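You operate a simulated robot arm through the tools that you are given. There is no shell and no other tool.

Carry out the task below with a simulated robot arm. There is one attempt and no reset: what you move stays moved.

TASK
Switch the kiln off, vent it till it is cool, then bung the vent again.
Fine: lift the brown bung onto the brick only at 400 C or less, by its grip; refit it and free the latch at 50 C. Set down upright: vent bung.

It is judged by the outcome, as a careful person would: the job done as asked, and still so three seconds after it is handed in. It fails if anything else is knocked over, pushed out of place, dropped, spilled or broken.

THE ROBOT
A 7-joint arm with a fingered hand, fixed in place. Base frame: the origin is at the foot of the arm, x ahead of it, y to its left, z up. Units: m, degrees, N and s.
Its first joint turns from -166.0 to 166.0 degrees. Payload 4.7 kg.
The tool frame sits at the grasp point between the pads (the TCP): z along the fingers, y along the line on which they close. The tips reach 0.036 m beyond it. The gripper opens to 0.12 m. The gripper's body begins 0.042 m behind the TCP. The gripper is a hand of 5 fingers: y runs from the thumb to the fingers, the wrist lies at [-0.018, -0.122, -0.21] in the tool frame, and closing takes about 1.5 s.
Orientation is told as [roll, pitch, yaw] about the base's x, y, z axes, in that order, counted from this pose: with the fingers straight down and the wrist toward the robot, the tool's x, y and z point along [0, 1, 0], [1, 0, 0] and [0, 0, -1] of the base frame.

THE INTERFACE
- The arm moves only by the tool arm_command. Its argument "plan" is one flat list of numbers, 6 for each row, row after row: the shift along the base's x, y, z in m, then the turn, a rotation vector about the base's x, y, z in degrees. In form: [tx, ty, tz, rx, ry, rz, tx, ty, tz, rx, ry, rz, ...]. A call has 1 to 20 rows; each row shifts and turns the commanded pose from where the row before left it. "grip" is the opening, from 0 (shut) to 1 (fully open), set as the call begins (left out, the last holds). Rows are played at 5 a second. More than 0.05 m and 8.6 degrees between two rows, or a gripper value outside its range, and nothing of the call is played. Where a pose cannot be reached the arm comes as near as it can. A force on the tool above 40 N (or 10 N above the force at the start of the call, whichever is more), or a blocked arm, ends the call early, and 0.2 s more pass. The fingers move at their own pace (about 0.045 m/s each) and stop on an object; they squeeze with about 23 N. The grip force told is the motor's: it shows also when the fingers shut on nothing. Time passes only in rows, and 0.2 s behind the last, so rows that do not move let the fingers close. The reply holds the time, the measured pose of the TCP, the force on the tool along the base axes, the opening and the grip force, in the units named above and with some noise, with the torque about the TCP (base axes, N m) and any sound that the robot's microphone picked up.
- Cameras (640 x 400 px; columns grow to the right, rows downward): "scene" is fixed at [0.4003, 0.6487, 1.5633]; the picture's right is [-0.60, -0.80, 0.00], its down [-0.75, 0.57, -0.33] and it looks along [0.26, -0.20, -0.94] (base axes); focal length 214 px, centre (320, 200). "wrist" rides on the gripper at [0.073, -0.091, -0.143] in the tool frame; the picture's right is [-0.80, 0.28, -0.53], its down [-0.53, -0.73, 0.42] and it looks along [-0.27, 0.62, 0.74] (tool axes); focal length 234 px, centre (320, 200). There is no depth. A picture from a camera that has moved, and an enlarged one, comes with that camera's place and axes in the base frame and with its lens.
- camera(camera): a new picture of that camera. The clock stands still meanwhile.
- move_fingers(index, middle, ring, little, thumb_bend, thumb_turn): sets how far each is bent, from 0 (flat) to 1 (curled in); at 0.3 the hand is open as for a grip, at 0.7 the pads meet at the TCP. One left out holds its place. A second passes; each finger stops where it meets its share of the squeeze, and holds until it gets a number again. A gripper value or a shape takes the hand back. It gives what a move gives, with no picture; readings hold the bend of each and the force on index, middle, ring, little, thumb and palm. thumb_turn goes from beside the hand (0) to across from the fingers (1), as for a grip.
- hand_shape(shape): the hand has 5 fingers and takes this shape, open, in about a second: jaw (thumb against the fingers, like two jaws); tri (thumb and two fingers); tip (a fingertip pinch); poke (one finger out to press); point (the index stretched); flat (the hand flat); cup (the hand cupped); fist (a fist). The gripper value then closes the fingers along that shape, each until it touches; the sizes above hold for jaw. It gives what a move gives, with no picture.
- enlarge(camera, box): a new picture of the part [left, top, right, bottom] of that camera's present view, enlarged. The clock stands still meanwhile.
- close_job(): hands the job in; it is judged then, once.

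Nothing tells you positions but the pictures and the camera data. Unless the task says otherwise, let go and move clear before handing in.

The tools are called after "Request:" by a JSON object that holds its "fn" and its "kwargs". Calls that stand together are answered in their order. arm_command: Moves the arm, as the interface text tells. Its arguments: {"type":"object","properties":{"plan":{"type":"array"},"grip":{"type":"number"}},"required":["plan"]} The other tools are called the same way: hand_shape (shape) gives the hand a shape; move_fingers (index, middle, ring, little, thumb_bend, thumb_turn) moves the fingers one by one; camera (camera) takes a picture; enlarge (camera, box) takes an enlarged picture of a part of a camera's view; close_job () hands the job in.

At the start:

```text
clock: 0.0
tool_pos: [0.4569, 0.3964, 1.3271]
tool_rot: [-0.1, 0.0, 0.0]
ft_force: [-0.3, -0.4, -0.5]
torque: [-0.02, -0.03, 0.06]
width: 0.1198
grip_force: 0.1
shape: jaw
bend: [0.3, 0.3, 0.3, 0.3, 0.3, 0.98]
finger forces: [0.0, 0.0, 0.0, 0.0, 0.1, 0.0]
```

scene: 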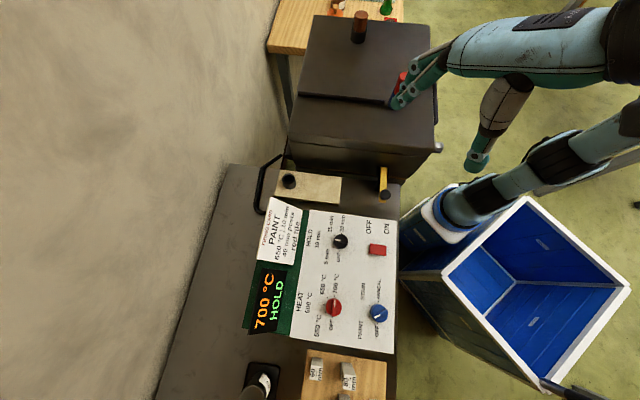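
wrist: 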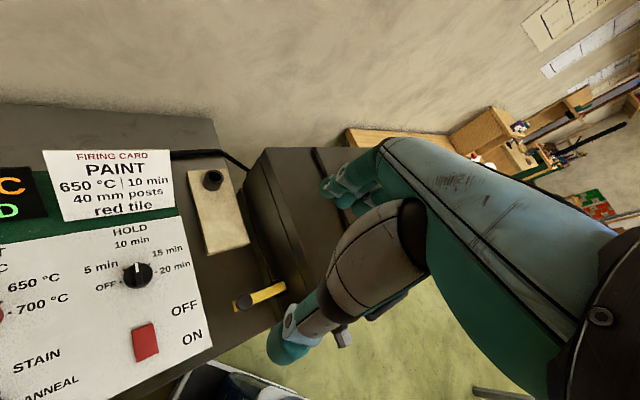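

I see a kiln (dark box) with a brown bung on its lid, a control panel with an OFF/ON red switch, a display reading 700 °C HOLD, a brick, and a yellow latch. I will look closer before moving anything.

Request:
{"fn": "enlarge", "kwargs": {"camera": "scene", "box": [240, 160, 440, 285]}}

Request:
{"fn": "enlarge", "kwargs": {"camera": "scene", "box": [240, 0, 480, 150]}}

Request:
{"fn": "enlarge", "kwargs": {"camera": "scene", "box": [220, 240, 440, 400]}}

Request:
{"fn": "enlarge", "kwargs": {"camera": "wrist", "box": [0, 130, 320, 400]}}

```text
3.20 times, centred on (340, 222) of scene
camera zoom: at [0.4003, 0.6487, 1.5633], right [-0.6, -0.8, 0.0], down [-0.75, 0.57, -0.33], along [0.26, -0.2, -0.94], focal length 686 px, centre (256, 128)
```

zoom: 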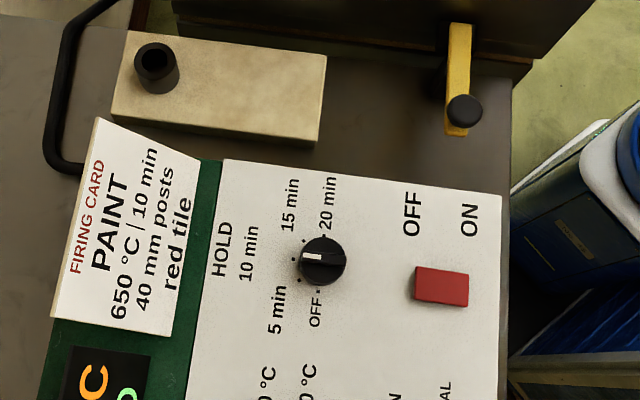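

```text
2.67 times, centred on (360, 75) of scene
camera zoom: at [0.4003, 0.6487, 1.5633], right [-0.6, -0.8, 0.0], down [-0.75, 0.57, -0.33], along [0.26, -0.2, -0.94], focal length 572 px, centre (213, 533)
```

zoom: 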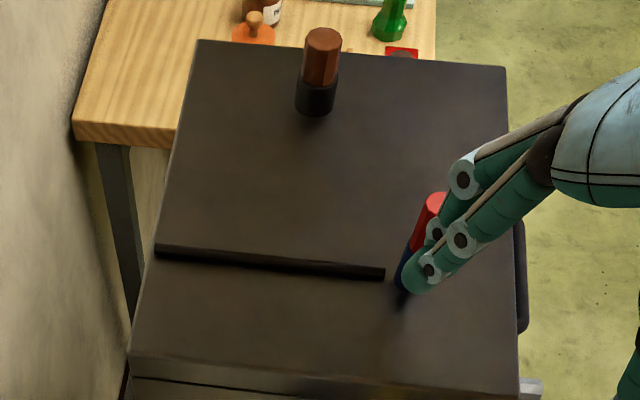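

```text
2.50 times, centred on (330, 320) of scene
camera zoom: at [0.4003, 0.6487, 1.5633], right [-0.6, -0.8, 0.0], down [-0.75, 0.57, -0.33], along [0.26, -0.2, -0.94], focal length 536 px, centre (295, -100)
```

zoom: 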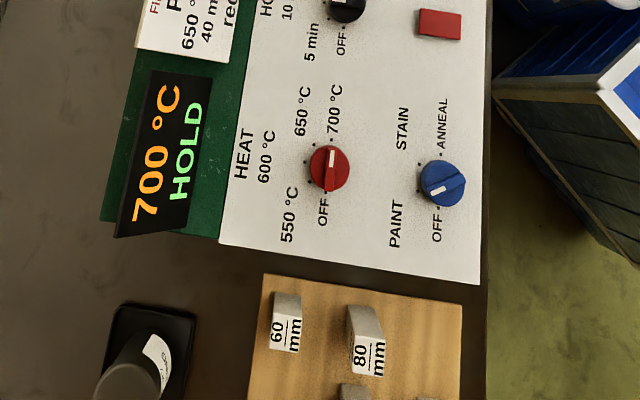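

```text
1.48 times, centred on (160, 265) of wrist
camera zoom: at [0.3655, 0.4685, 1.4692], right [0.28, -0.8, 0.53], down [-0.73, -0.53, -0.42], along [0.62, -0.27, -0.74], focal length 347 px, centre (557, 104)
```

zoom: 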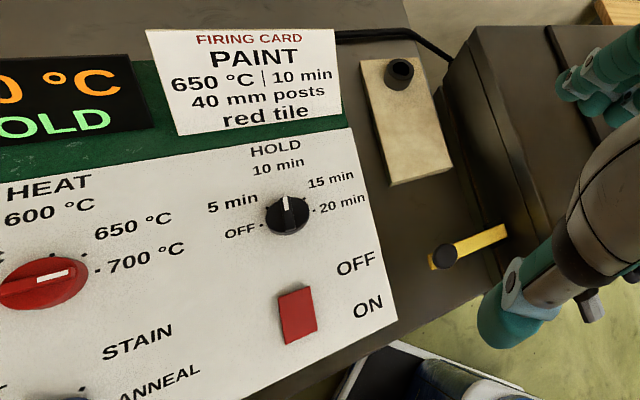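

The switch triangulates to about (0.353, 0.471, 0.928) and the latch knob to (0.461, 0.358, 0.970). I will shape the hand to poke and come down above the switch for a closer look.

Request:
{"fn": "hand_shape", "kwargs": {"shape": "poke"}}

Request:
{"fn": "arm_command", "kwargs": {"plan": [-0.02, 0.01, -0.03, 0, 0, 0, -0.02, 0.01, -0.03, 0, 0, 0, -0.02, 0.01, -0.03, 0, 0, 0, -0.02, 0.01, -0.03, 0, 0, 0, -0.02, 0.01, -0.03, 0, 0, 0]}}

Request:
{"fn": "camera", "kwargs": {"camera": "scene"}}

Request:
{"fn": "camera", "kwargs": {"camera": "wrist"}}

```text
clock: 0.9
tool_pos: [0.458, 0.3961, 1.3261]
tool_rot: [0.0, 0.0, 0.0]
ft_force: [0.7, 0.1, -0.2]
torque: [0.02, -0.02, 0.02]
width: 0.0
grip_force: 0.1
shape: poke
bend: [0.7, 0.7, 0.99, 0.99, 1.0, 1.0]
finger forces: [0.0, 0.0, 0.1, 0.0, 0.0, 0.1]
```

```text
clock: 2.1
tool_pos: [0.3588, 0.4457, 1.1769]
tool_rot: [0.1, -0.1, -0.1]
ft_force: [-0.1, -0.2, -0.2]
torque: [0.06, 0.02, 0.03]
width: 0.0
grip_force: 0.0
shape: poke
bend: [0.7, 0.7, 0.99, 0.99, 1.0, 1.0]
finger forces: [0.0, 0.0, 0.0, 0.0, 0.0, 0.0]
```

```text
taken
```

scene: 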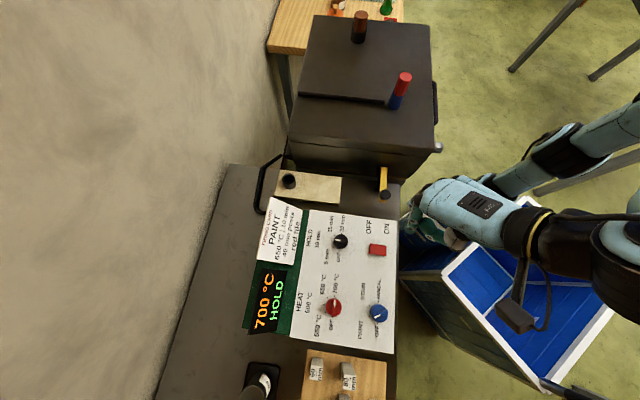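

```text
taken
camera wrist: at [0.2663, 0.518, 1.3191], right [0.28, -0.8, 0.52], down [-0.73, -0.53, -0.43], along [0.62, -0.27, -0.74], focal length 234 px, centre (320, 200)
```

wrist: 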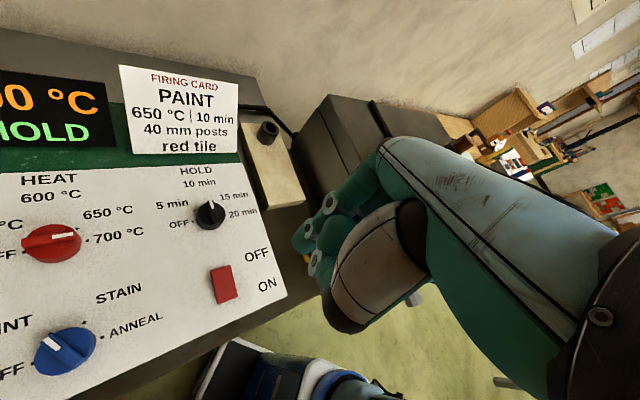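

The lid carries two plugs: brown in a black collar at the back, and a red one in a blue sleeve nearer the front. I'll look closely at these, the brick and the switch.

Request:
{"fn": "enlarge", "kwargs": {"camera": "scene", "box": [270, 0, 450, 112]}}

Request:
{"fn": "enlarge", "kwargs": {"camera": "scene", "box": [260, 150, 420, 250]}}

Request:
{"fn": "enlarge", "kwargs": {"camera": "wrist", "box": [120, 100, 340, 310]}}

Request:
{"fn": "enlarge", "kwargs": {"camera": "scene", "box": [340, 220, 420, 270]}}

```text
3.56 times, centred on (360, 56) of scene
camera zoom: at [0.4003, 0.6487, 1.5633], right [-0.6, -0.8, 0.0], down [-0.75, 0.57, -0.33], along [0.26, -0.2, -0.94], focal length 763 px, centre (178, 712)
```

zoom: 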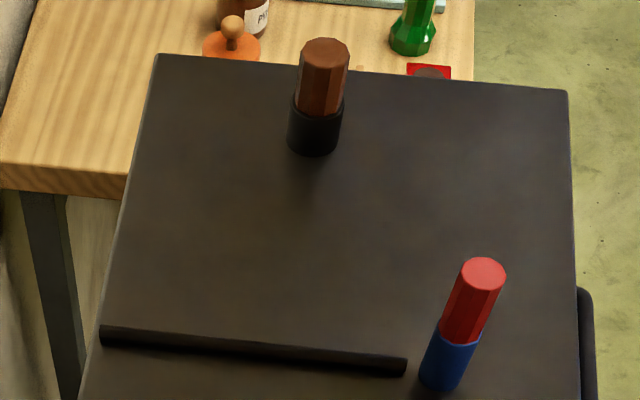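

```text
4.00 times, centred on (340, 200) of scene
camera zoom: at [0.4003, 0.6487, 1.5633], right [-0.6, -0.8, 0.0], down [-0.75, 0.57, -0.33], along [0.26, -0.2, -0.94], focal length 858 px, centre (240, 200)
```

zoom: 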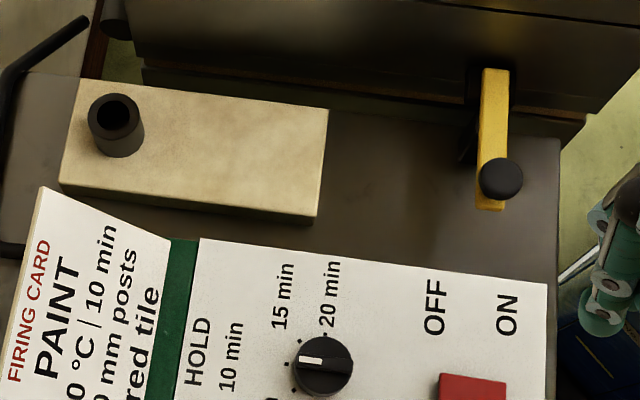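

```text
1.90 times, centred on (230, 205) of wrist
camera zoom: at [0.2663, 0.518, 1.3191], right [0.28, -0.8, 0.52], down [-0.73, -0.53, -0.43], along [0.62, -0.27, -0.74], focal length 446 px, centre (491, 190)
```

zoom: 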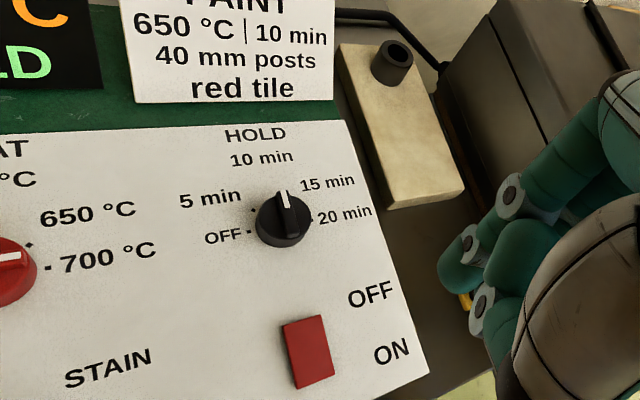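

```text
8.00 times, centred on (380, 245) of scene
camera zoom: at [0.4003, 0.6487, 1.5633], right [-0.6, -0.8, 0.0], down [-0.75, 0.57, -0.33], along [0.26, -0.2, -0.94], focal length 1716 px, centre (-160, -160)
```

zoom: 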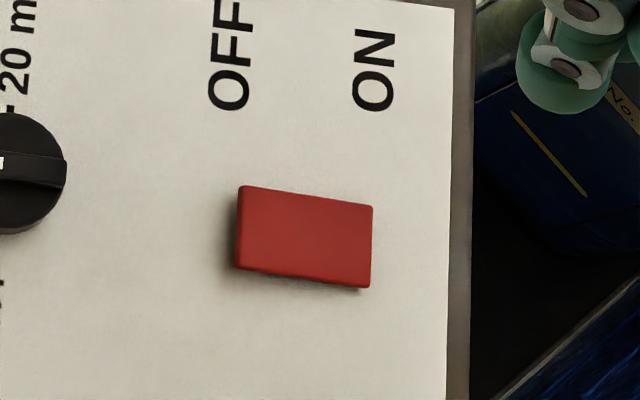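

Request:
{"fn": "enlarge", "kwargs": {"camera": "scene", "box": [380, 150, 540, 250]}}

Request:
{"fn": "enlarge", "kwargs": {"camera": "wrist", "box": [260, 120, 500, 340]}}

```text
4.00 times, centred on (460, 200) of scene
camera zoom: at [0.4003, 0.6487, 1.5633], right [-0.6, -0.8, 0.0], down [-0.75, 0.57, -0.33], along [0.26, -0.2, -0.94], focal length 858 px, centre (-240, 200)
```

zoom: 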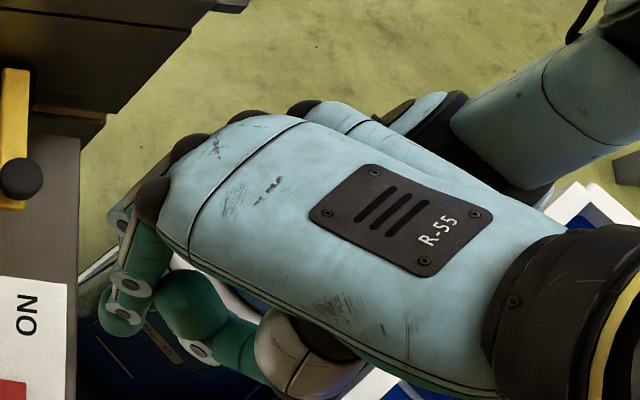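

```text
1.82 times, centred on (380, 230) of wrist
camera zoom: at [0.2663, 0.518, 1.3191], right [0.28, -0.8, 0.52], down [-0.73, -0.53, -0.43], along [0.62, -0.27, -0.74], focal length 426 px, centre (211, 146)
```

zoom: 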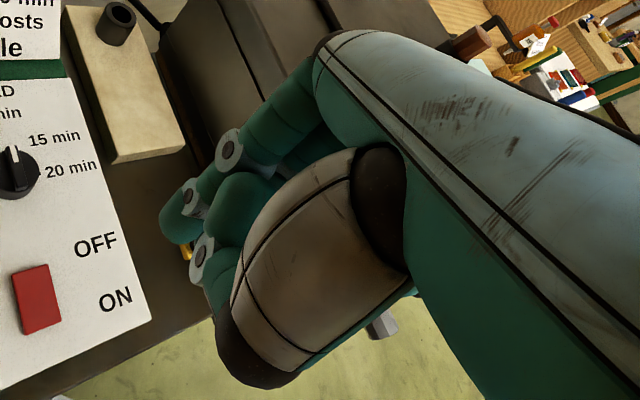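

The panel lies flat at about z 0.914 and is turned 45° in the base frame; the rocker's OFF half is the raised end towards the wall. I will curl the middle finger so only the index presses, yaw the hand 45°, and hover above the OFF half.

Request:
{"fn": "move_fingers", "kwargs": {"index": 0.7, "middle": 1.0}}

Request:
{"fn": "arm_command", "kwargs": {"plan": [0.0, 0.006, -0.01, 0, 0, 7.5, 0.0, 0.006, -0.01, 0, 0, 7.5, 0.0, 0.006, -0.01, 0, 0, 7.5, 0.001, 0.006, -0.01, 0, 0, 7.5, 0.001, 0.006, -0.02, 0, 0, 7.5, 0.001, 0.005, -0.03, 0, 0, 7.5, 0, 0, -0.03, 0, 0, 0]}}

Request:
{"fn": "camera", "kwargs": {"camera": "scene"}}

Request:
{"fn": "camera", "kwargs": {"camera": "wrist"}}

Request:
{"fn": "enlarge", "kwargs": {"camera": "scene", "box": [320, 180, 480, 280]}}

```text
clock: 3.1
tool_pos: [0.359, 0.447, 1.1764]
tool_rot: [0.0, -0.1, 0.0]
ft_force: [-0.1, -0.2, 0.6]
torque: [0.0, -0.01, -0.02]
width: 0.0403
grip_force: 0.0
shape: fingers
bend: [0.7, 1.0, 0.99, 0.99, 1.0, 1.0]
finger forces: [0.0, 0.1, 0.0, 0.1, 0.0, 0.1]
```

```text
clock: 4.7
tool_pos: [0.3601, 0.48, 1.0584]
tool_rot: [0.0, -0.1, 45.1]
ft_force: [-0.2, -0.1, 0.3]
torque: [0.03, -0.02, 0.02]
width: 0.0402
grip_force: 0.1
shape: fingers
bend: [0.7, 1.0, 0.99, 0.99, 1.0, 1.0]
finger forces: [0.0, 0.1, 0.1, 0.0, 0.0, 0.1]
```

```text
taken
```

scene: 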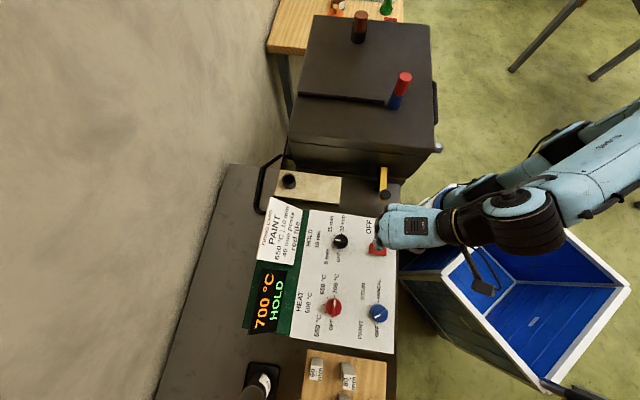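

```text
taken
camera wrist: at [0.2442, 0.4662, 1.2002], right [0.77, -0.37, 0.53], down [-0.14, -0.89, -0.43], along [0.63, 0.25, -0.74], focal length 234 px, centre (320, 200)
```

wrist: 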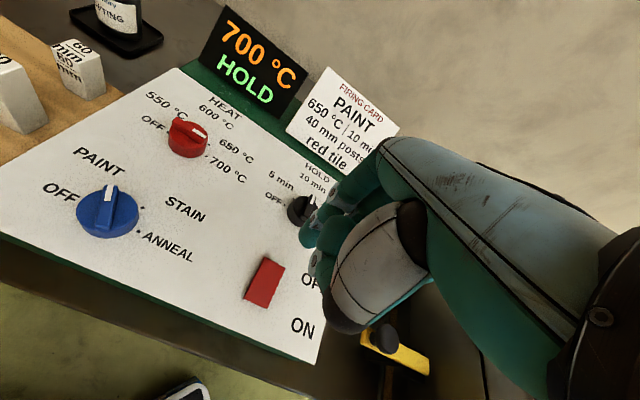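

```text
4.00 times, centred on (400, 230) of scene
camera zoom: at [0.4003, 0.6487, 1.5633], right [-0.6, -0.8, 0.0], down [-0.75, 0.57, -0.33], along [0.26, -0.2, -0.94], focal length 858 px, centre (0, 80)
```

zoom: 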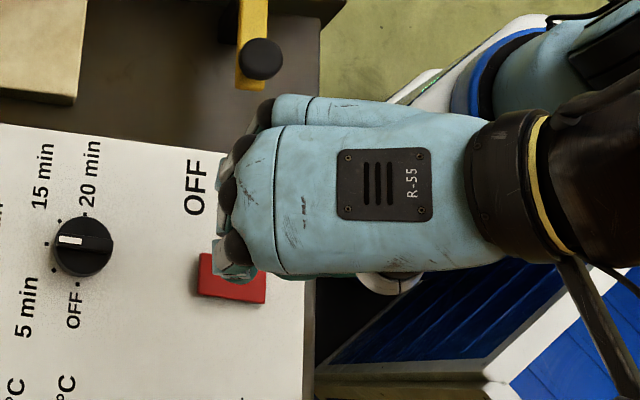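

The index fingertip looks close above the rocker. I'll zoom in on the fingertip to locate it exactly.

Request:
{"fn": "enlarge", "kwargs": {"camera": "wrist", "box": [230, 170, 390, 350]}}

Request:
{"fn": "enlarge", "kwargs": {"camera": "scene", "box": [350, 215, 410, 265]}}

```text
2.22 times, centred on (310, 260) of wrist
camera zoom: at [0.2442, 0.4662, 1.2002], right [0.77, -0.37, 0.53], down [-0.14, -0.89, -0.43], along [0.63, 0.25, -0.74], focal length 520 px, centre (342, 67)
```

zoom: 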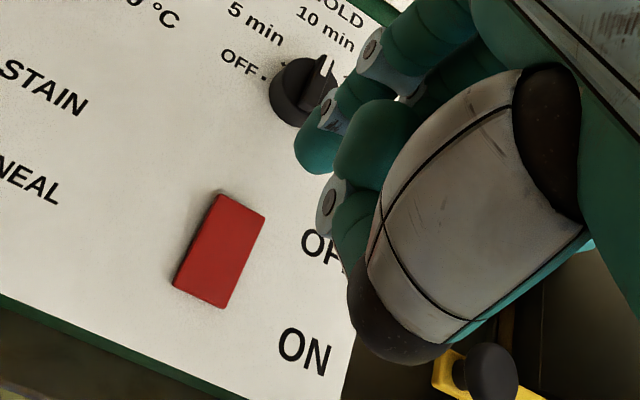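

```text
8.00 times, centred on (380, 240) of scene
camera zoom: at [0.4003, 0.6487, 1.5633], right [-0.6, -0.8, 0.0], down [-0.75, 0.57, -0.33], along [0.26, -0.2, -0.94], focal length 1716 px, centre (-160, -120)
```

zoom: 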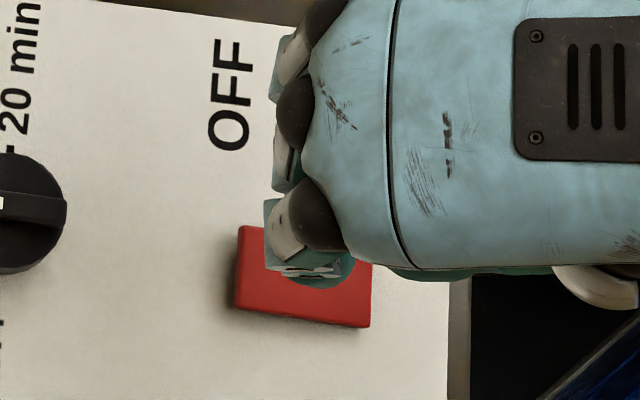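

The fingertip is about at (0.36, 0.491) and the raised OFF half centres near (0.363, 0.482). I'll shift slightly and descend close to the rocker.

Request:
{"fn": "arm_command", "kwargs": {"plan": [0.0035, -0.009, 0, 0, 0, 0, 0, 0, -0.02, 0, 0, 0, 0, 0, -0.02, 0, 0, 0, 0, 0, -0.02, 0, 0, 0, 0, 0, -0.012, 0, 0, 0]}}

Request:
{"fn": "enlarge", "kwargs": {"camera": "wrist", "box": [230, 170, 390, 350]}}

Request:
{"fn": "enlarge", "kwargs": {"camera": "scene", "box": [350, 215, 410, 265]}}

```text
clock: 5.9
tool_pos: [0.364, 0.4737, 0.9846]
tool_rot: [0.1, 0.1, 45.0]
ft_force: [-0.8, -0.2, -0.1]
torque: [0.02, 0.03, 0.03]
width: 0.0401
grip_force: 0.0
shape: fingers
bend: [0.7, 1.0, 0.99, 0.99, 1.0, 1.0]
finger forces: [0.0, 0.1, 0.0, 0.0, 0.0, 0.0]
```

```text
2.22 times, centred on (310, 260) of wrist
camera zoom: at [0.2472, 0.4592, 1.1266], right [0.77, -0.37, 0.52], down [-0.14, -0.89, -0.42], along [0.63, 0.25, -0.74], focal length 520 px, centre (342, 67)
```

zoom: 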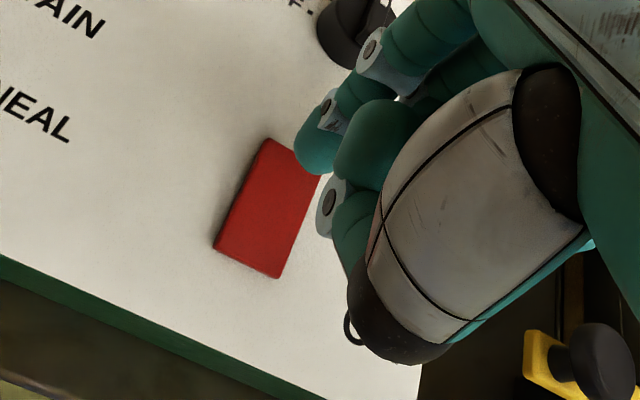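

```text
8.00 times, centred on (380, 240) of scene
camera zoom: at [0.4003, 0.6487, 1.5633], right [-0.6, -0.8, 0.0], down [-0.75, 0.57, -0.33], along [0.26, -0.2, -0.94], focal length 1716 px, centre (-160, -120)
```

zoom: 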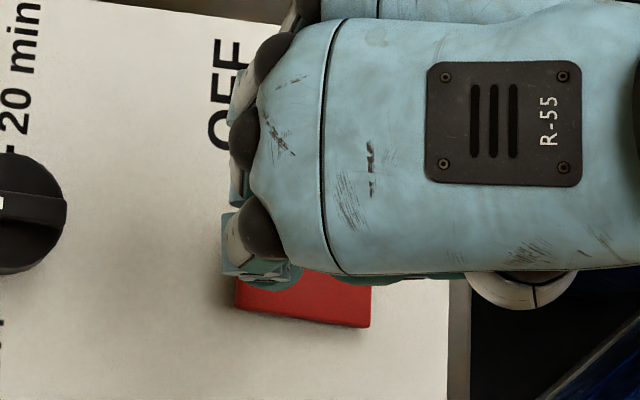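

The fingertip is about 16 mm above the OFF half. I'll press down in small steps, watching the force and sound.

Request:
{"fn": "arm_command", "kwargs": {"plan": [0, 0, -0.004, 0, 0, 0, 0, 0, -0.004, 0, 0, 0, 0, 0, -0.003, 0, 0, 0, 0, 0, -0.003, 0, 0, 0, 0, 0, -0.003, 0, 0, 0, 0, 0, -0.003, 0, 0, 0]}}

Request:
{"fn": "camera", "kwargs": {"camera": "scene"}}

Request:
{"fn": "enlarge", "kwargs": {"camera": "wrist", "box": [230, 170, 390, 350]}}

```text
clock: 7.3
tool_pos: [0.3641, 0.4728, 0.9646]
tool_rot: [0.0, 0.0, 45.0]
ft_force: [-0.1, 0.1, 2.3]
torque: [0.05, 0.01, 0.0]
width: 0.0402
grip_force: 1.2
shape: fingers
bend: [0.7, 1.0, 0.99, 0.99, 1.0, 1.0]
finger forces: [2.4, 0.0, 0.0, 0.1, 0.0, 0.1]
```

```text
taken
```

scene: 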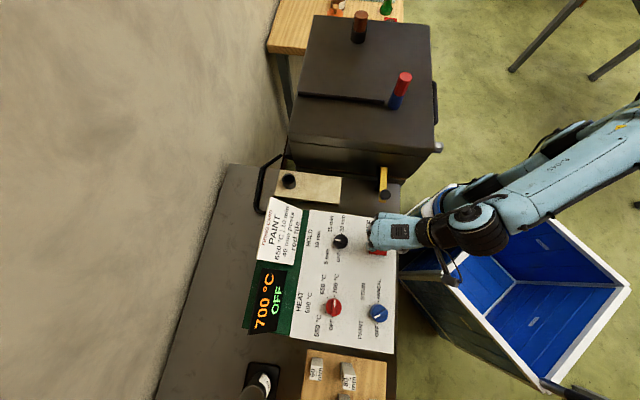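

```text
2.22 times, centred on (310, 260) of wrist
camera zoom: at [0.2476, 0.4584, 1.1075], right [0.77, -0.37, 0.53], down [-0.14, -0.89, -0.43], along [0.63, 0.25, -0.74], focal length 520 px, centre (342, 67)
```

zoom: 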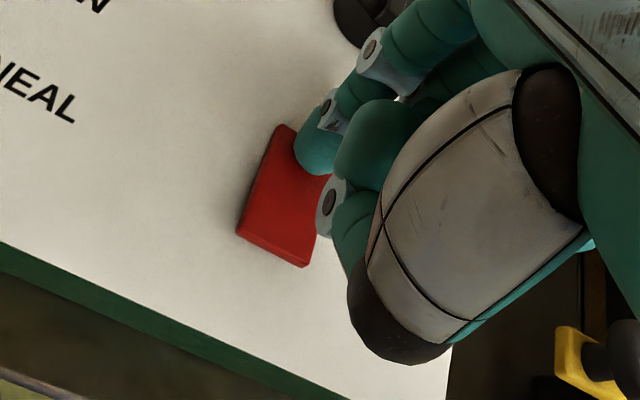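

The display now reads OFF. I'll press a touch more to be sure the rocker is over, then lift away.

Request:
{"fn": "arm_command", "kwargs": {"plan": [0, 0, -0.002, 0, 0, 0, 0, 0, -0.002, 0, 0, 0, 0, 0, 0.01, 0, 0, 0, 0, 0, 0.03, 0, 0, 0, 0, 0, 0.04, 0, 0, 0, 0, 0, 0.04, 0, 0, 0, -0.02, -0.02, 0.04, 0, 0, 0]}}

Request:
{"fn": "camera", "kwargs": {"camera": "scene"}}

Request:
{"fn": "camera", "kwargs": {"camera": "wrist"}}

Request:
{"fn": "enlarge", "kwargs": {"camera": "scene", "box": [230, 220, 430, 345]}}

```text
clock: 8.9
tool_pos: [0.343, 0.4532, 1.121]
tool_rot: [-0.1, 0.2, 45.0]
ft_force: [1.3, 0.5, 0.7]
torque: [0.0, -0.02, 0.0]
width: 0.0401
grip_force: 0.1
shape: fingers
bend: [0.7, 1.0, 0.99, 0.99, 1.0, 1.0]
finger forces: [0.1, 0.1, 0.0, 0.1, 0.0, 0.0]
```

```text
taken
```

scene: 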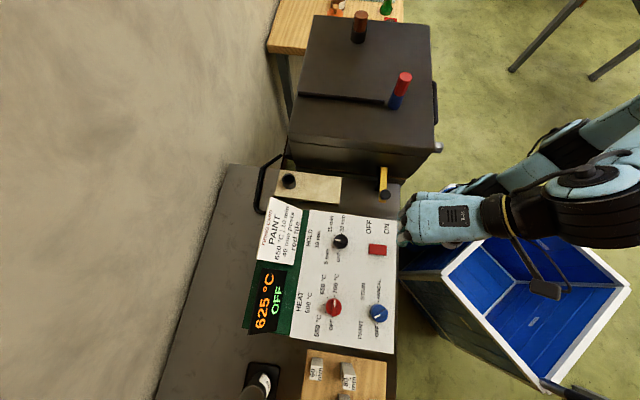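

```text
taken
camera wrist: at [0.2264, 0.4395, 1.2633], right [0.77, -0.37, 0.53], down [-0.14, -0.9, -0.42], along [0.63, 0.25, -0.74], focal length 234 px, centre (320, 200)
```

wrist: 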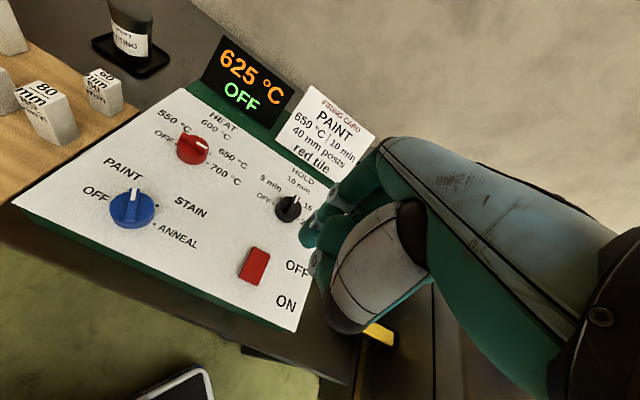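

```text
3.20 times, centred on (330, 282) of scene
camera zoom: at [0.4003, 0.6487, 1.5633], right [-0.6, -0.8, 0.0], down [-0.75, 0.57, -0.33], along [0.26, -0.2, -0.94], focal length 686 px, centre (288, -64)
```

zoom: 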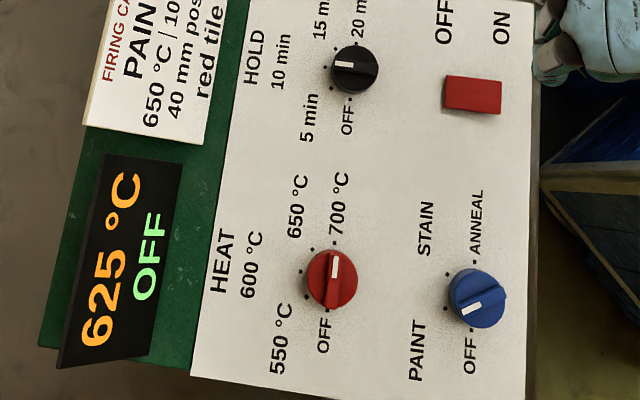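

The display reads 625 °C OFF and is falling quickly. Next I raise the hand, return it to jaw and look over the kiln lid to locate the brown bung.

Request:
{"fn": "arm_command", "kwargs": {"plan": [0.01, -0.02, 0.045, 0, 0, -7.5, 0.01, -0.02, 0.045, 0, 0, -7.5, 0.015, -0.03, 0.035, 0, 0, -7.5, 0.015, -0.03, 0.035, 0, 0, -7.5, 0.015, -0.03, 0.035, 0, 0, -7.5, 0.015, -0.03, 0.035, 0, 0, -7.5], "grip": 1.0}}

Request:
{"fn": "camera", "kwargs": {"camera": "scene"}}

Request:
{"fn": "camera", "kwargs": {"camera": "wrist"}}

```text
refused: row 1 steps farther than a row can; nothing moved
```

```text
taken
```

scene: 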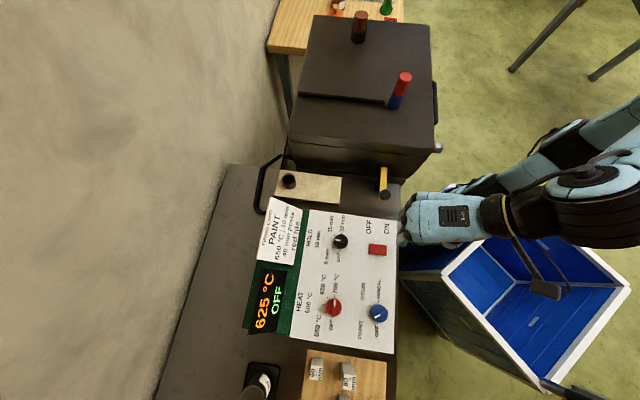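

```text
taken
camera wrist: at [0.2264, 0.4395, 1.2633], right [0.77, -0.37, 0.53], down [-0.14, -0.9, -0.42], along [0.63, 0.25, -0.74], focal length 234 px, centre (320, 200)
```

wrist: 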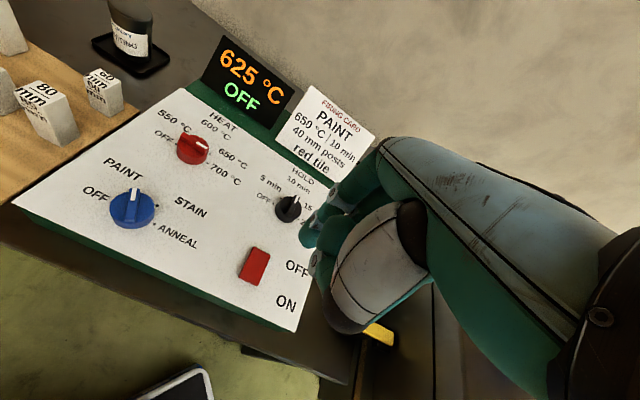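

That row was 51 mm, a little too long; nothing moved. I'll repeat with shorter rows, rising first and then swinging toward the kiln.

Request:
{"fn": "hand_shape", "kwargs": {"shape": "jaw"}}

Request:
{"fn": "arm_command", "kwargs": {"plan": [0.005, -0.015, 0.04, 0, 0, -7.5, 0.01, -0.02, 0.04, 0, 0, -7.5, 0.015, -0.03, 0.03, 0, 0, -7.5, 0.015, -0.03, 0.03, 0, 0, -7.5, 0.015, -0.03, 0.03, 0, 0, -7.5, 0.015, -0.03, 0.03, 0, 0, -7.5, 0.015, -0.03, 0.03, 0, 0, 0, 0.015, -0.03, 0.03, 0, 0, 0], "grip": 1.0}}

Request:
{"fn": "camera", "kwargs": {"camera": "scene"}}

Request:
{"fn": "camera", "kwargs": {"camera": "wrist"}}

```text
clock: 9.8
tool_pos: [0.3432, 0.4534, 1.1209]
tool_rot: [0.0, 0.0, 45.0]
ft_force: [-0.3, 0.5, 0.7]
torque: [-0.02, 0.01, -0.02]
width: 0.1197
grip_force: 0.1
shape: jaw
bend: [0.3, 0.3, 0.3, 0.3, 0.3, 0.98]
finger forces: [0.0, 0.0, 0.0, 0.1, 0.0, 0.1]
```

```text
clock: 11.6
tool_pos: [0.4509, 0.2344, 1.3833]
tool_rot: [0.0, 0.0, -0.2]
ft_force: [0.6, -0.3, -0.2]
torque: [-0.07, 0.03, 0.02]
width: 0.1197
grip_force: 0.1
shape: jaw
bend: [0.3, 0.3, 0.3, 0.3, 0.3, 0.98]
finger forces: [0.0, 0.0, 0.1, 0.1, 0.0, 0.0]
```

```text
taken
```

scene: 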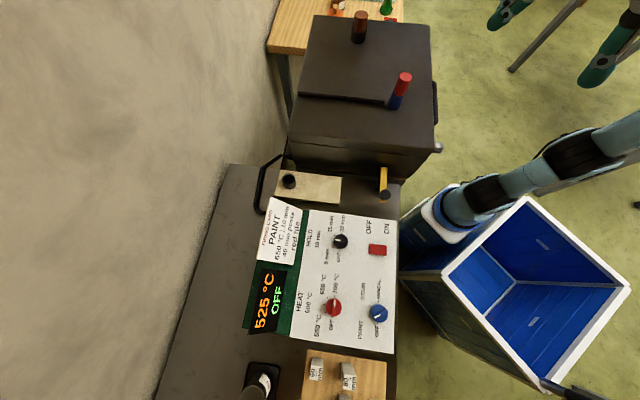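

```text
taken
camera wrist: at [0.3595, 0.307, 1.5245], right [0.28, -0.8, 0.53], down [-0.73, -0.53, -0.42], along [0.62, -0.27, -0.74], focal length 234 px, centre (320, 200)
```

wrist: 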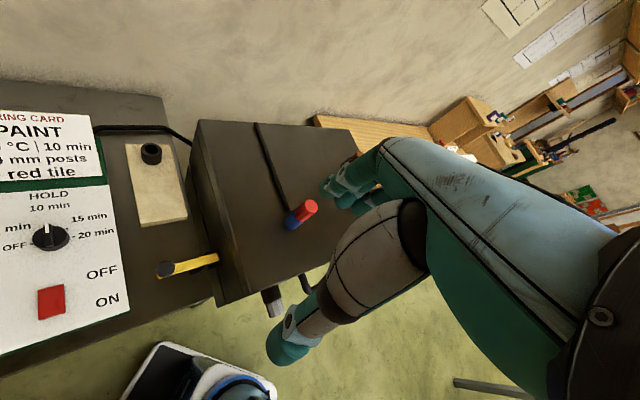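

Cooling is about 37 °C per second (525 °C now). The fingers hide the brown bung from the wrist camera, so I move sideways to see it from a second viewpoint.

Request:
{"fn": "arm_command", "kwargs": {"plan": [0.025, -0.035, 0, 0, 0, 0, 0.025, -0.035, 0, 0, 0, 0, 0.025, -0.035, 0, 0, 0, 0, 0.025, -0.035, 0, 0, 0, 0, 0.025, -0.035, 0, 0, 0, 0, 0.025, -0.035, 0, 0, 0, 0, 0.025, -0.035, 0, 0, 0, 0, 0.025, -0.035, 0, 0, 0, 0]}}

Request:
{"fn": "camera", "kwargs": {"camera": "scene"}}

Request:
{"fn": "camera", "kwargs": {"camera": "wrist"}}

Request:
{"fn": "enlarge", "kwargs": {"camera": "wrist", "box": [100, 40, 340, 260]}}

```text
clock: 13.4
tool_pos: [0.6442, -0.0439, 1.3824]
tool_rot: [0.0, 0.0, 0.1]
ft_force: [0.1, 0.3, 1.5]
torque: [-0.05, -0.1, -0.02]
width: 0.1198
grip_force: 0.1
shape: jaw
bend: [0.3, 0.3, 0.3, 0.3, 0.3, 0.98]
finger forces: [0.1, 0.0, 0.0, 0.0, 0.0, 0.1]
```

```text
taken
```

scene: 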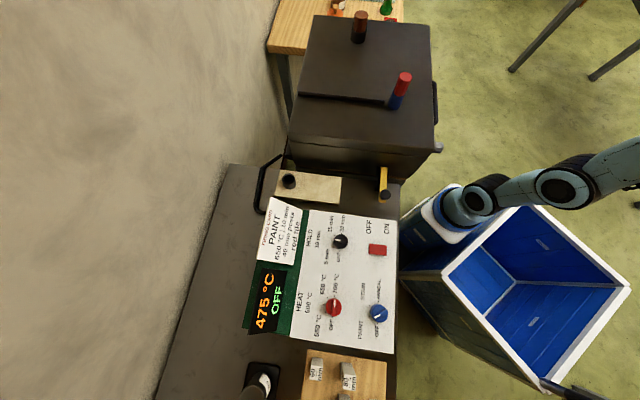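

```text
taken
camera wrist: at [0.553, 0.0276, 1.5245], right [0.28, -0.8, 0.53], down [-0.73, -0.53, -0.43], along [0.62, -0.27, -0.74], focal length 234 px, centre (320, 200)
```

wrist: 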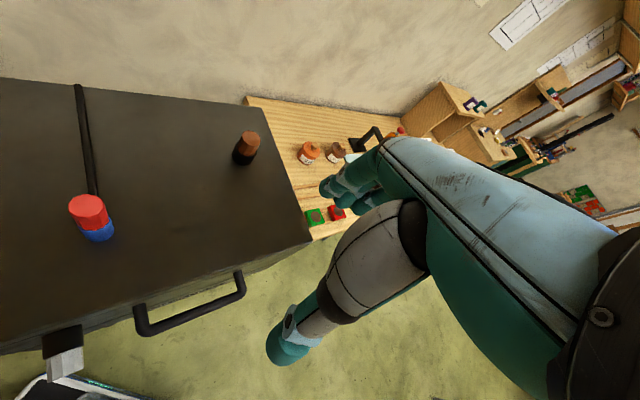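

```text
1.82 times, centred on (220, 150) of wrist
camera zoom: at [0.553, 0.0276, 1.5245], right [0.28, -0.8, 0.53], down [-0.73, -0.53, -0.43], along [0.62, -0.27, -0.74], focal length 426 px, centre (502, 291)
```

zoom: 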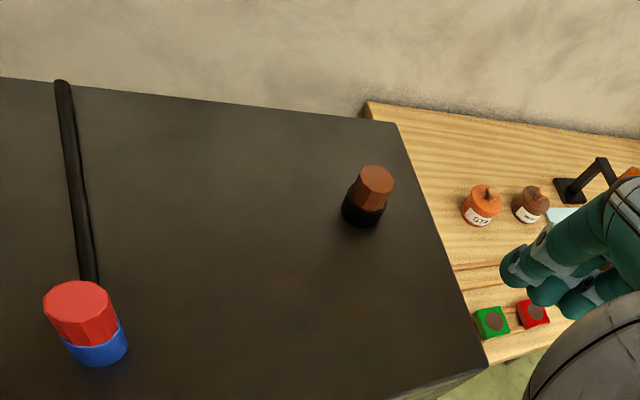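

The brown bung stands at about (0.930, 0.081), top z 1.124, lid at about z 1.045. Display reads 475 °C, so I go above it and wait for 400 °C or less before touching.

Request:
{"fn": "arm_command", "kwargs": {"plan": [0.0358, 0.0156, 0, 0, 0, 0, 0.0358, 0.0156, 0, 0, 0, 0, 0.0358, 0.0156, 0, 0, 0, 0, 0.0358, 0.0156, 0, 0, 0, 0, 0.0358, 0.0156, 0, 0, 0, 0, 0.0358, 0.0156, 0, 0, 0, 0, 0.0358, 0.0156, 0, 0, 0, 0, 0.0358, 0.0156, 0, 0, 0, 0, 0, 0, -0.04, 0, 0, 0, 0, 0, -0.04, 0, 0, 0, 0, 0, -0.04, 0, 0, 0]}}

Request:
{"fn": "camera", "kwargs": {"camera": "scene"}}

Request:
{"fn": "camera", "kwargs": {"camera": "wrist"}}

Request:
{"fn": "enlarge", "kwargs": {"camera": "scene", "box": [310, 0, 450, 90]}}

```text
clock: 15.8
tool_pos: [0.9173, 0.078, 1.2521]
tool_rot: [0.0, -0.2, 0.0]
ft_force: [-0.4, -0.3, -0.7]
torque: [0.0, -0.05, 0.0]
width: 0.1201
grip_force: 0.2
shape: jaw
bend: [0.3, 0.3, 0.3, 0.3, 0.3, 0.98]
finger forces: [0.0, 0.1, 0.0, 0.1, 0.0, 0.0]
out of reach, approached as far as the arm can: row 8
```

```text
taken
```

scene: 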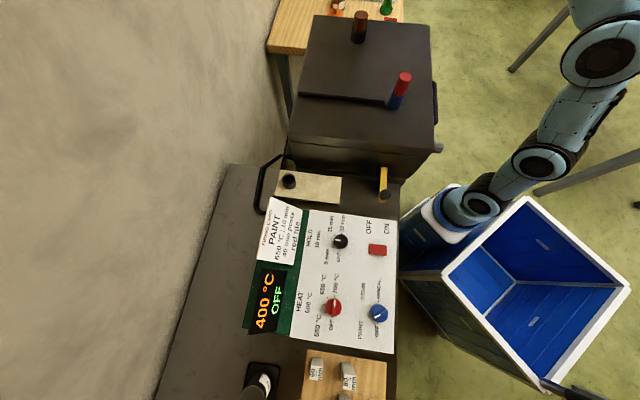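

```text
taken
camera wrist: at [0.8247, 0.1491, 1.3947], right [0.28, -0.8, 0.53], down [-0.73, -0.53, -0.43], along [0.62, -0.27, -0.74], focal length 234 px, centre (320, 200)
```

wrist: 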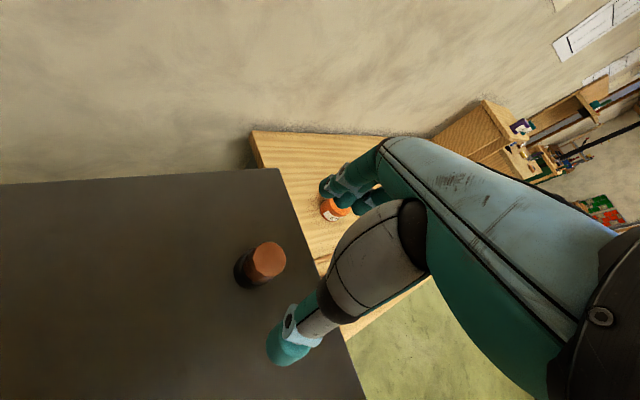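

```text
4.44 times, centred on (380, 45) of scene
camera zoom: at [0.4003, 0.6487, 1.5633], right [-0.6, -0.8, 0.0], down [-0.75, 0.57, -0.33], along [0.26, -0.2, -0.94], focal length 953 px, centre (53, 889)
```

zoom: 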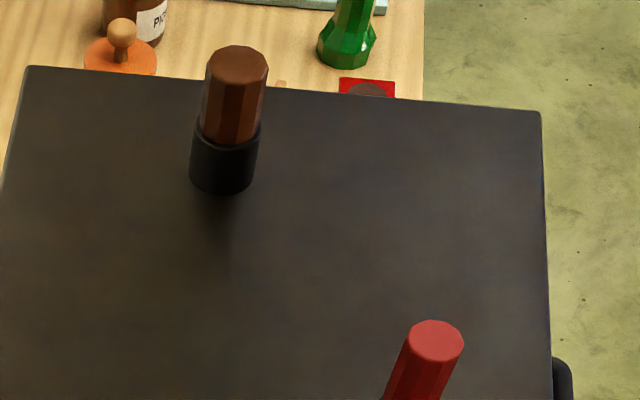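

Display now reads 400 °C. The arm stopped slightly short (x 0.917); the bung centre refines to about (0.927, 0.086), so I nudge over it while staying above.

Request:
{"fn": "arm_command", "kwargs": {"plan": [0.005, 0.004, 0, 0, 0, 0, 0.005, 0.004, -0.01, 0, 0, 0, 0, 0, -0.02, 0, 0, 0]}}

Request:
{"fn": "camera", "kwargs": {"camera": "wrist"}}

Request:
{"fn": "camera", "kwargs": {"camera": "scene"}}

```text
clock: 16.6
tool_pos: [0.9267, 0.0837, 1.2206]
tool_rot: [-0.1, 0.1, 0.1]
ft_force: [1.3, 0.0, 0.3]
torque: [0.0, -0.02, -0.04]
width: 0.1202
grip_force: 0.1
shape: jaw
bend: [0.3, 0.3, 0.3, 0.3, 0.3, 0.98]
finger forces: [0.1, 0.0, 0.0, 0.0, 0.0, 0.0]
```

```text
taken
camera wrist: at [0.8358, 0.1561, 1.3641], right [0.28, -0.8, 0.52], down [-0.73, -0.53, -0.42], along [0.62, -0.27, -0.74], focal length 234 px, centre (320, 200)
```

wrist: 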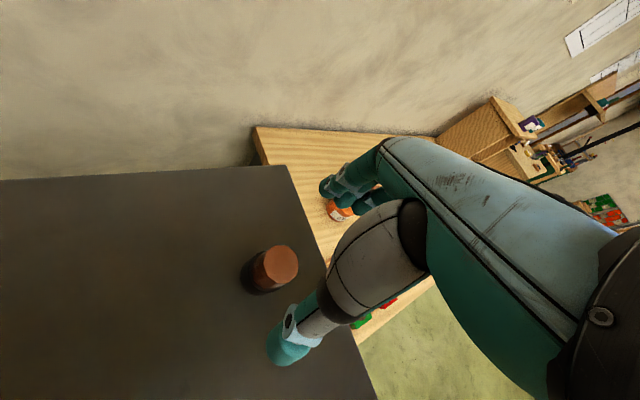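

```text
taken
```

scene: 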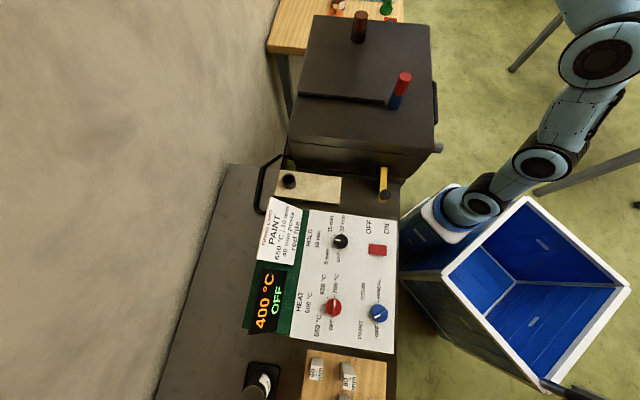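

The hand is centred over the bung. I'll descend around its grip so the fingertips stay just above the black collar, then re-check the temperature before closing.

Request:
{"fn": "arm_command", "kwargs": {"plan": [0.001, 0.001, -0.03, 0, 0, 0, 0, 0, -0.03, 0, 0, 0, 0, 0, -0.03, 0, 0, 0, 0, 0, -0.018, 0, 0, 0]}}

Request:
{"fn": "camera", "kwargs": {"camera": "wrist"}}

Request:
{"fn": "camera", "kwargs": {"camera": "scene"}}

Request:
{"fn": "enlarge", "kwargs": {"camera": "scene", "box": [310, 0, 450, 90]}}

Request:
{"fn": "enlarge", "kwargs": {"camera": "wrist", "box": [230, 130, 430, 380]}}

```text
clock: 17.6
tool_pos: [0.9293, 0.0854, 1.1123]
tool_rot: [0.0, 0.0, -0.1]
ft_force: [-0.3, -1.2, -0.2]
torque: [0.03, -0.02, 0.03]
width: 0.1197
grip_force: 0.0
shape: jaw
bend: [0.3, 0.3, 0.3, 0.3, 0.3, 0.98]
finger forces: [0.0, 0.0, 0.0, 0.1, 0.1, 0.0]
```

```text
taken
camera wrist: at [0.8374, 0.1565, 1.256], right [0.28, -0.8, 0.53], down [-0.73, -0.53, -0.42], along [0.62, -0.27, -0.74], focal length 234 px, centre (320, 200)
```

wrist: 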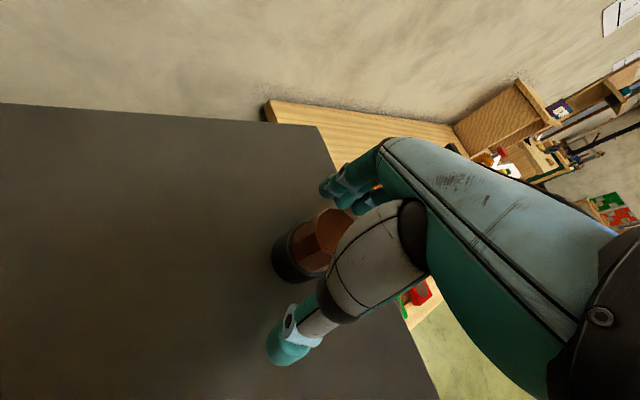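

```text
taken
```

scene: 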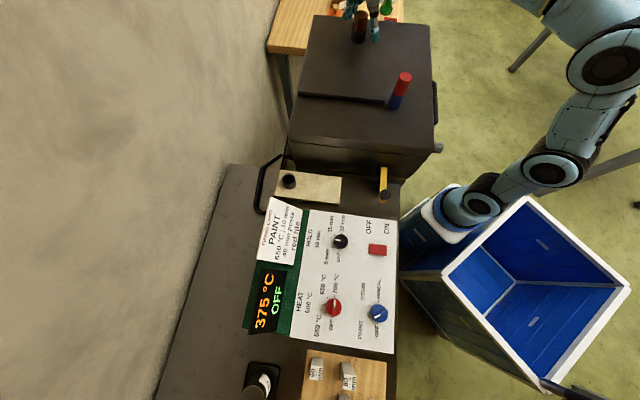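

```text
4.44 times, centred on (380, 45) of scene
camera zoom: at [0.4003, 0.6487, 1.5633], right [-0.6, -0.8, 0.0], down [-0.75, 0.57, -0.33], along [0.26, -0.2, -0.94], focal length 953 px, centre (53, 889)
```

zoom: 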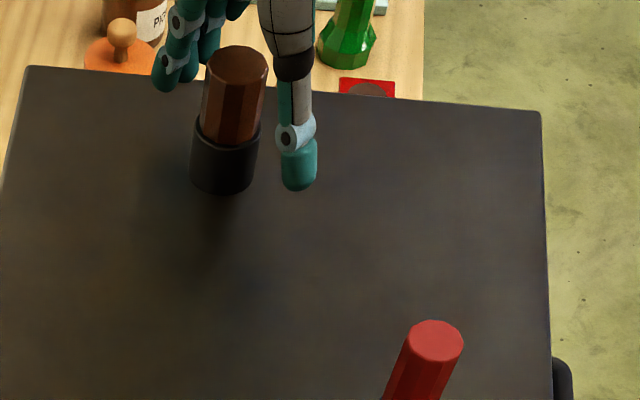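

```text
1.60 times, centred on (330, 255) of wrist
camera zoom: at [0.8374, 0.1565, 1.256], right [0.28, -0.8, 0.53], down [-0.73, -0.53, -0.42], along [0.62, -0.27, -0.74], focal length 375 px, centre (304, 112)
```

zoom: 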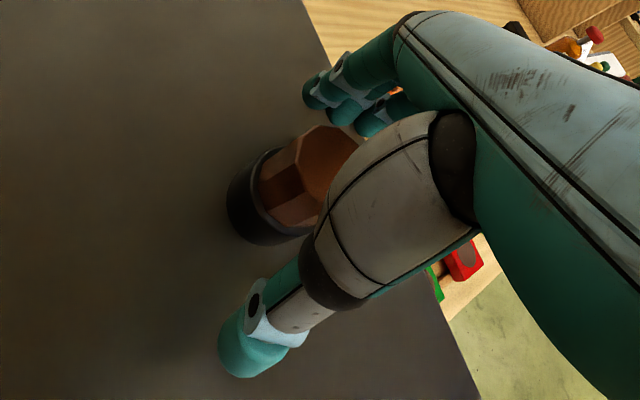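

Display shows 375 °C, so it is allowed now. I nudge 4 mm outward to centre on the bung and close the grip.

Request:
{"fn": "arm_command", "kwargs": {"plan": [0.004, 0, 0, 0, 0, 0]}}

Request:
{"fn": "arm_command", "kwargs": {"plan": [0, 0, 0, 0, 0, 0, 0, 0, 0, 0, 0, 0, 0, 0, 0, 0, 0, 0, 0, 0, 0, 0, 0, 0, 0, 0, 0, 0, 0, 0, 0, 0, 0, 0, 0, 0, 0, 0, 0, 0, 0, 0, 0, 0, 0, 0, 0, 0], "grip": 0.0}}

Request:
{"fn": "enlarge", "kwargs": {"camera": "scene", "box": [310, 0, 450, 90]}}

Request:
{"fn": "enlarge", "kwargs": {"camera": "wrist", "box": [230, 130, 430, 380]}}

```text
clock: 18.0
tool_pos: [0.9335, 0.0852, 1.1147]
tool_rot: [0.0, -0.1, 0.0]
ft_force: [-0.2, 0.5, -0.5]
torque: [0.0, 0.03, -0.01]
width: 0.1197
grip_force: 0.1
shape: jaw
bend: [0.3, 0.3, 0.3, 0.3, 0.3, 0.98]
finger forces: [0.0, 0.1, 0.0, 0.1, 0.0, 0.0]
```

```text
clock: 19.8
tool_pos: [0.9335, 0.0854, 1.1169]
tool_rot: [0.1, -0.3, 0.1]
ft_force: [-2.9, -0.8, 13.5]
torque: [-0.09, 0.23, -0.01]
width: 0.0373
grip_force: 23.2
shape: jaw
bend: [0.74, 0.54, 0.57, 0.53, 0.75, 1.0]
finger forces: [11.2, 7.8, 0.0, 0.1, 26.1, 0.0]
```

```text
4.44 times, centred on (380, 45) of scene
camera zoom: at [0.4003, 0.6487, 1.5633], right [-0.6, -0.8, 0.0], down [-0.75, 0.57, -0.33], along [0.26, -0.2, -0.94], focal length 953 px, centre (53, 889)
```

zoom: 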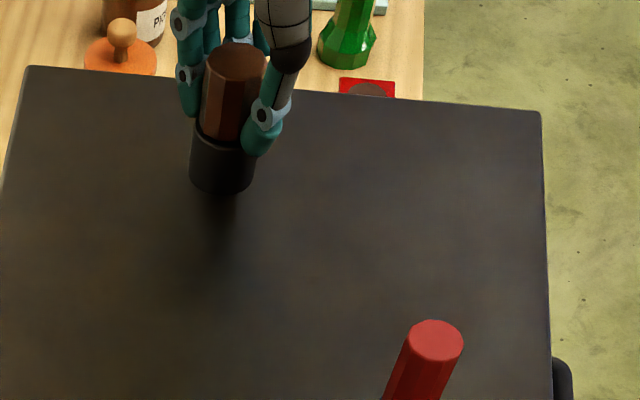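

```text
1.60 times, centred on (330, 255) of wrist
camera zoom: at [0.8404, 0.1568, 1.2585], right [0.28, -0.8, 0.53], down [-0.73, -0.53, -0.43], along [0.62, -0.27, -0.74], focal length 375 px, centre (304, 112)
```

zoom: 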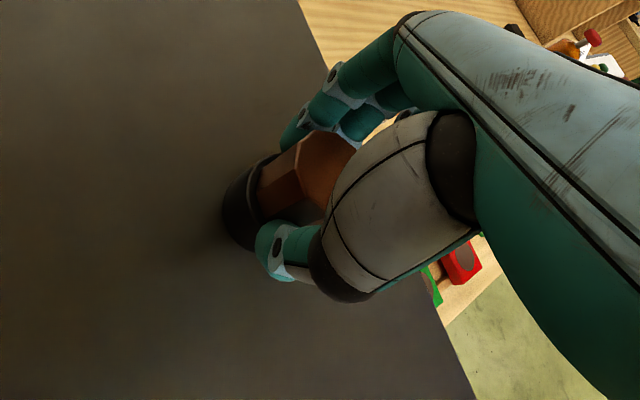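

The grip registers 23 N, but the 13 N upward force suggests the thumb tip may be pressing the collar rim. I'll look closer before lifting.

Request:
{"fn": "enlarge", "kwargs": {"camera": "scene", "box": [340, 0, 390, 50]}}

Request:
{"fn": "enlarge", "kwargs": {"camera": "wrist", "box": [280, 170, 380, 270]}}

Request:
{"fn": "camera", "kwargs": {"camera": "scene"}}

```text
8.00 times, centred on (365, 25) of scene
camera zoom: at [0.4003, 0.6487, 1.5633], right [-0.6, -0.8, 0.0], down [-0.75, 0.57, -0.33], along [0.26, -0.2, -0.94], focal length 1716 px, centre (-40, 1600)
```

zoom: 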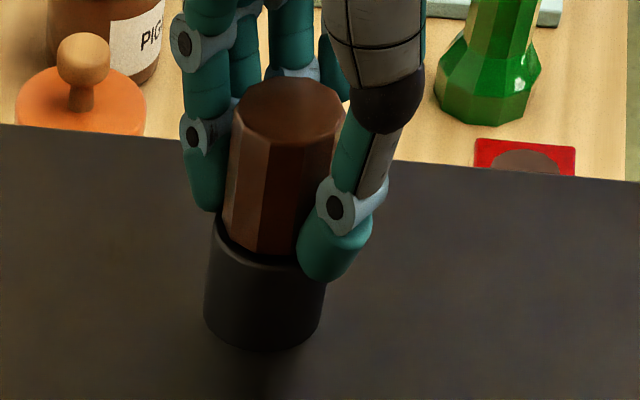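

```text
4.00 times, centred on (330, 220) of wrist
camera zoom: at [0.8404, 0.1568, 1.2585], right [0.28, -0.8, 0.53], down [-0.73, -0.53, -0.43], along [0.62, -0.27, -0.74], focal length 937 px, centre (280, 120)
```

zoom: 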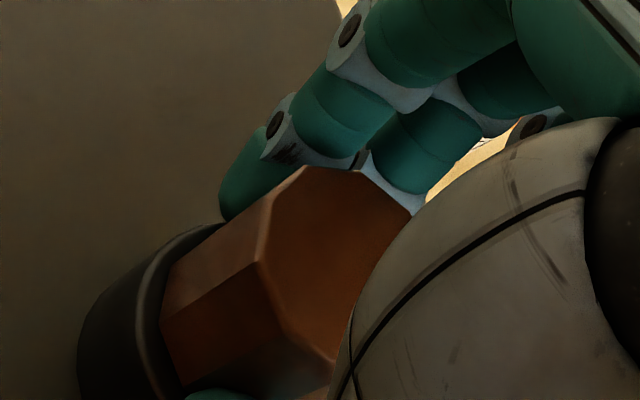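

```text
taken
```

scene: 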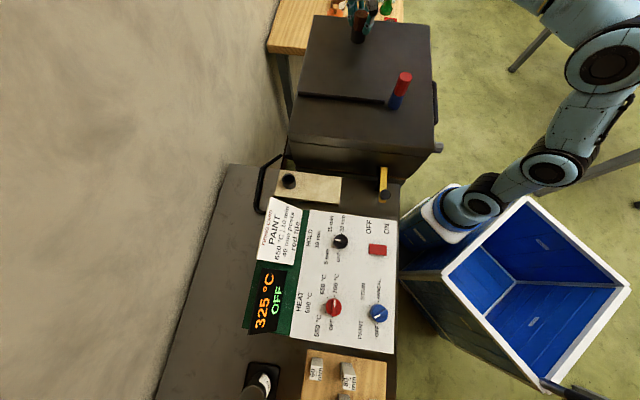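

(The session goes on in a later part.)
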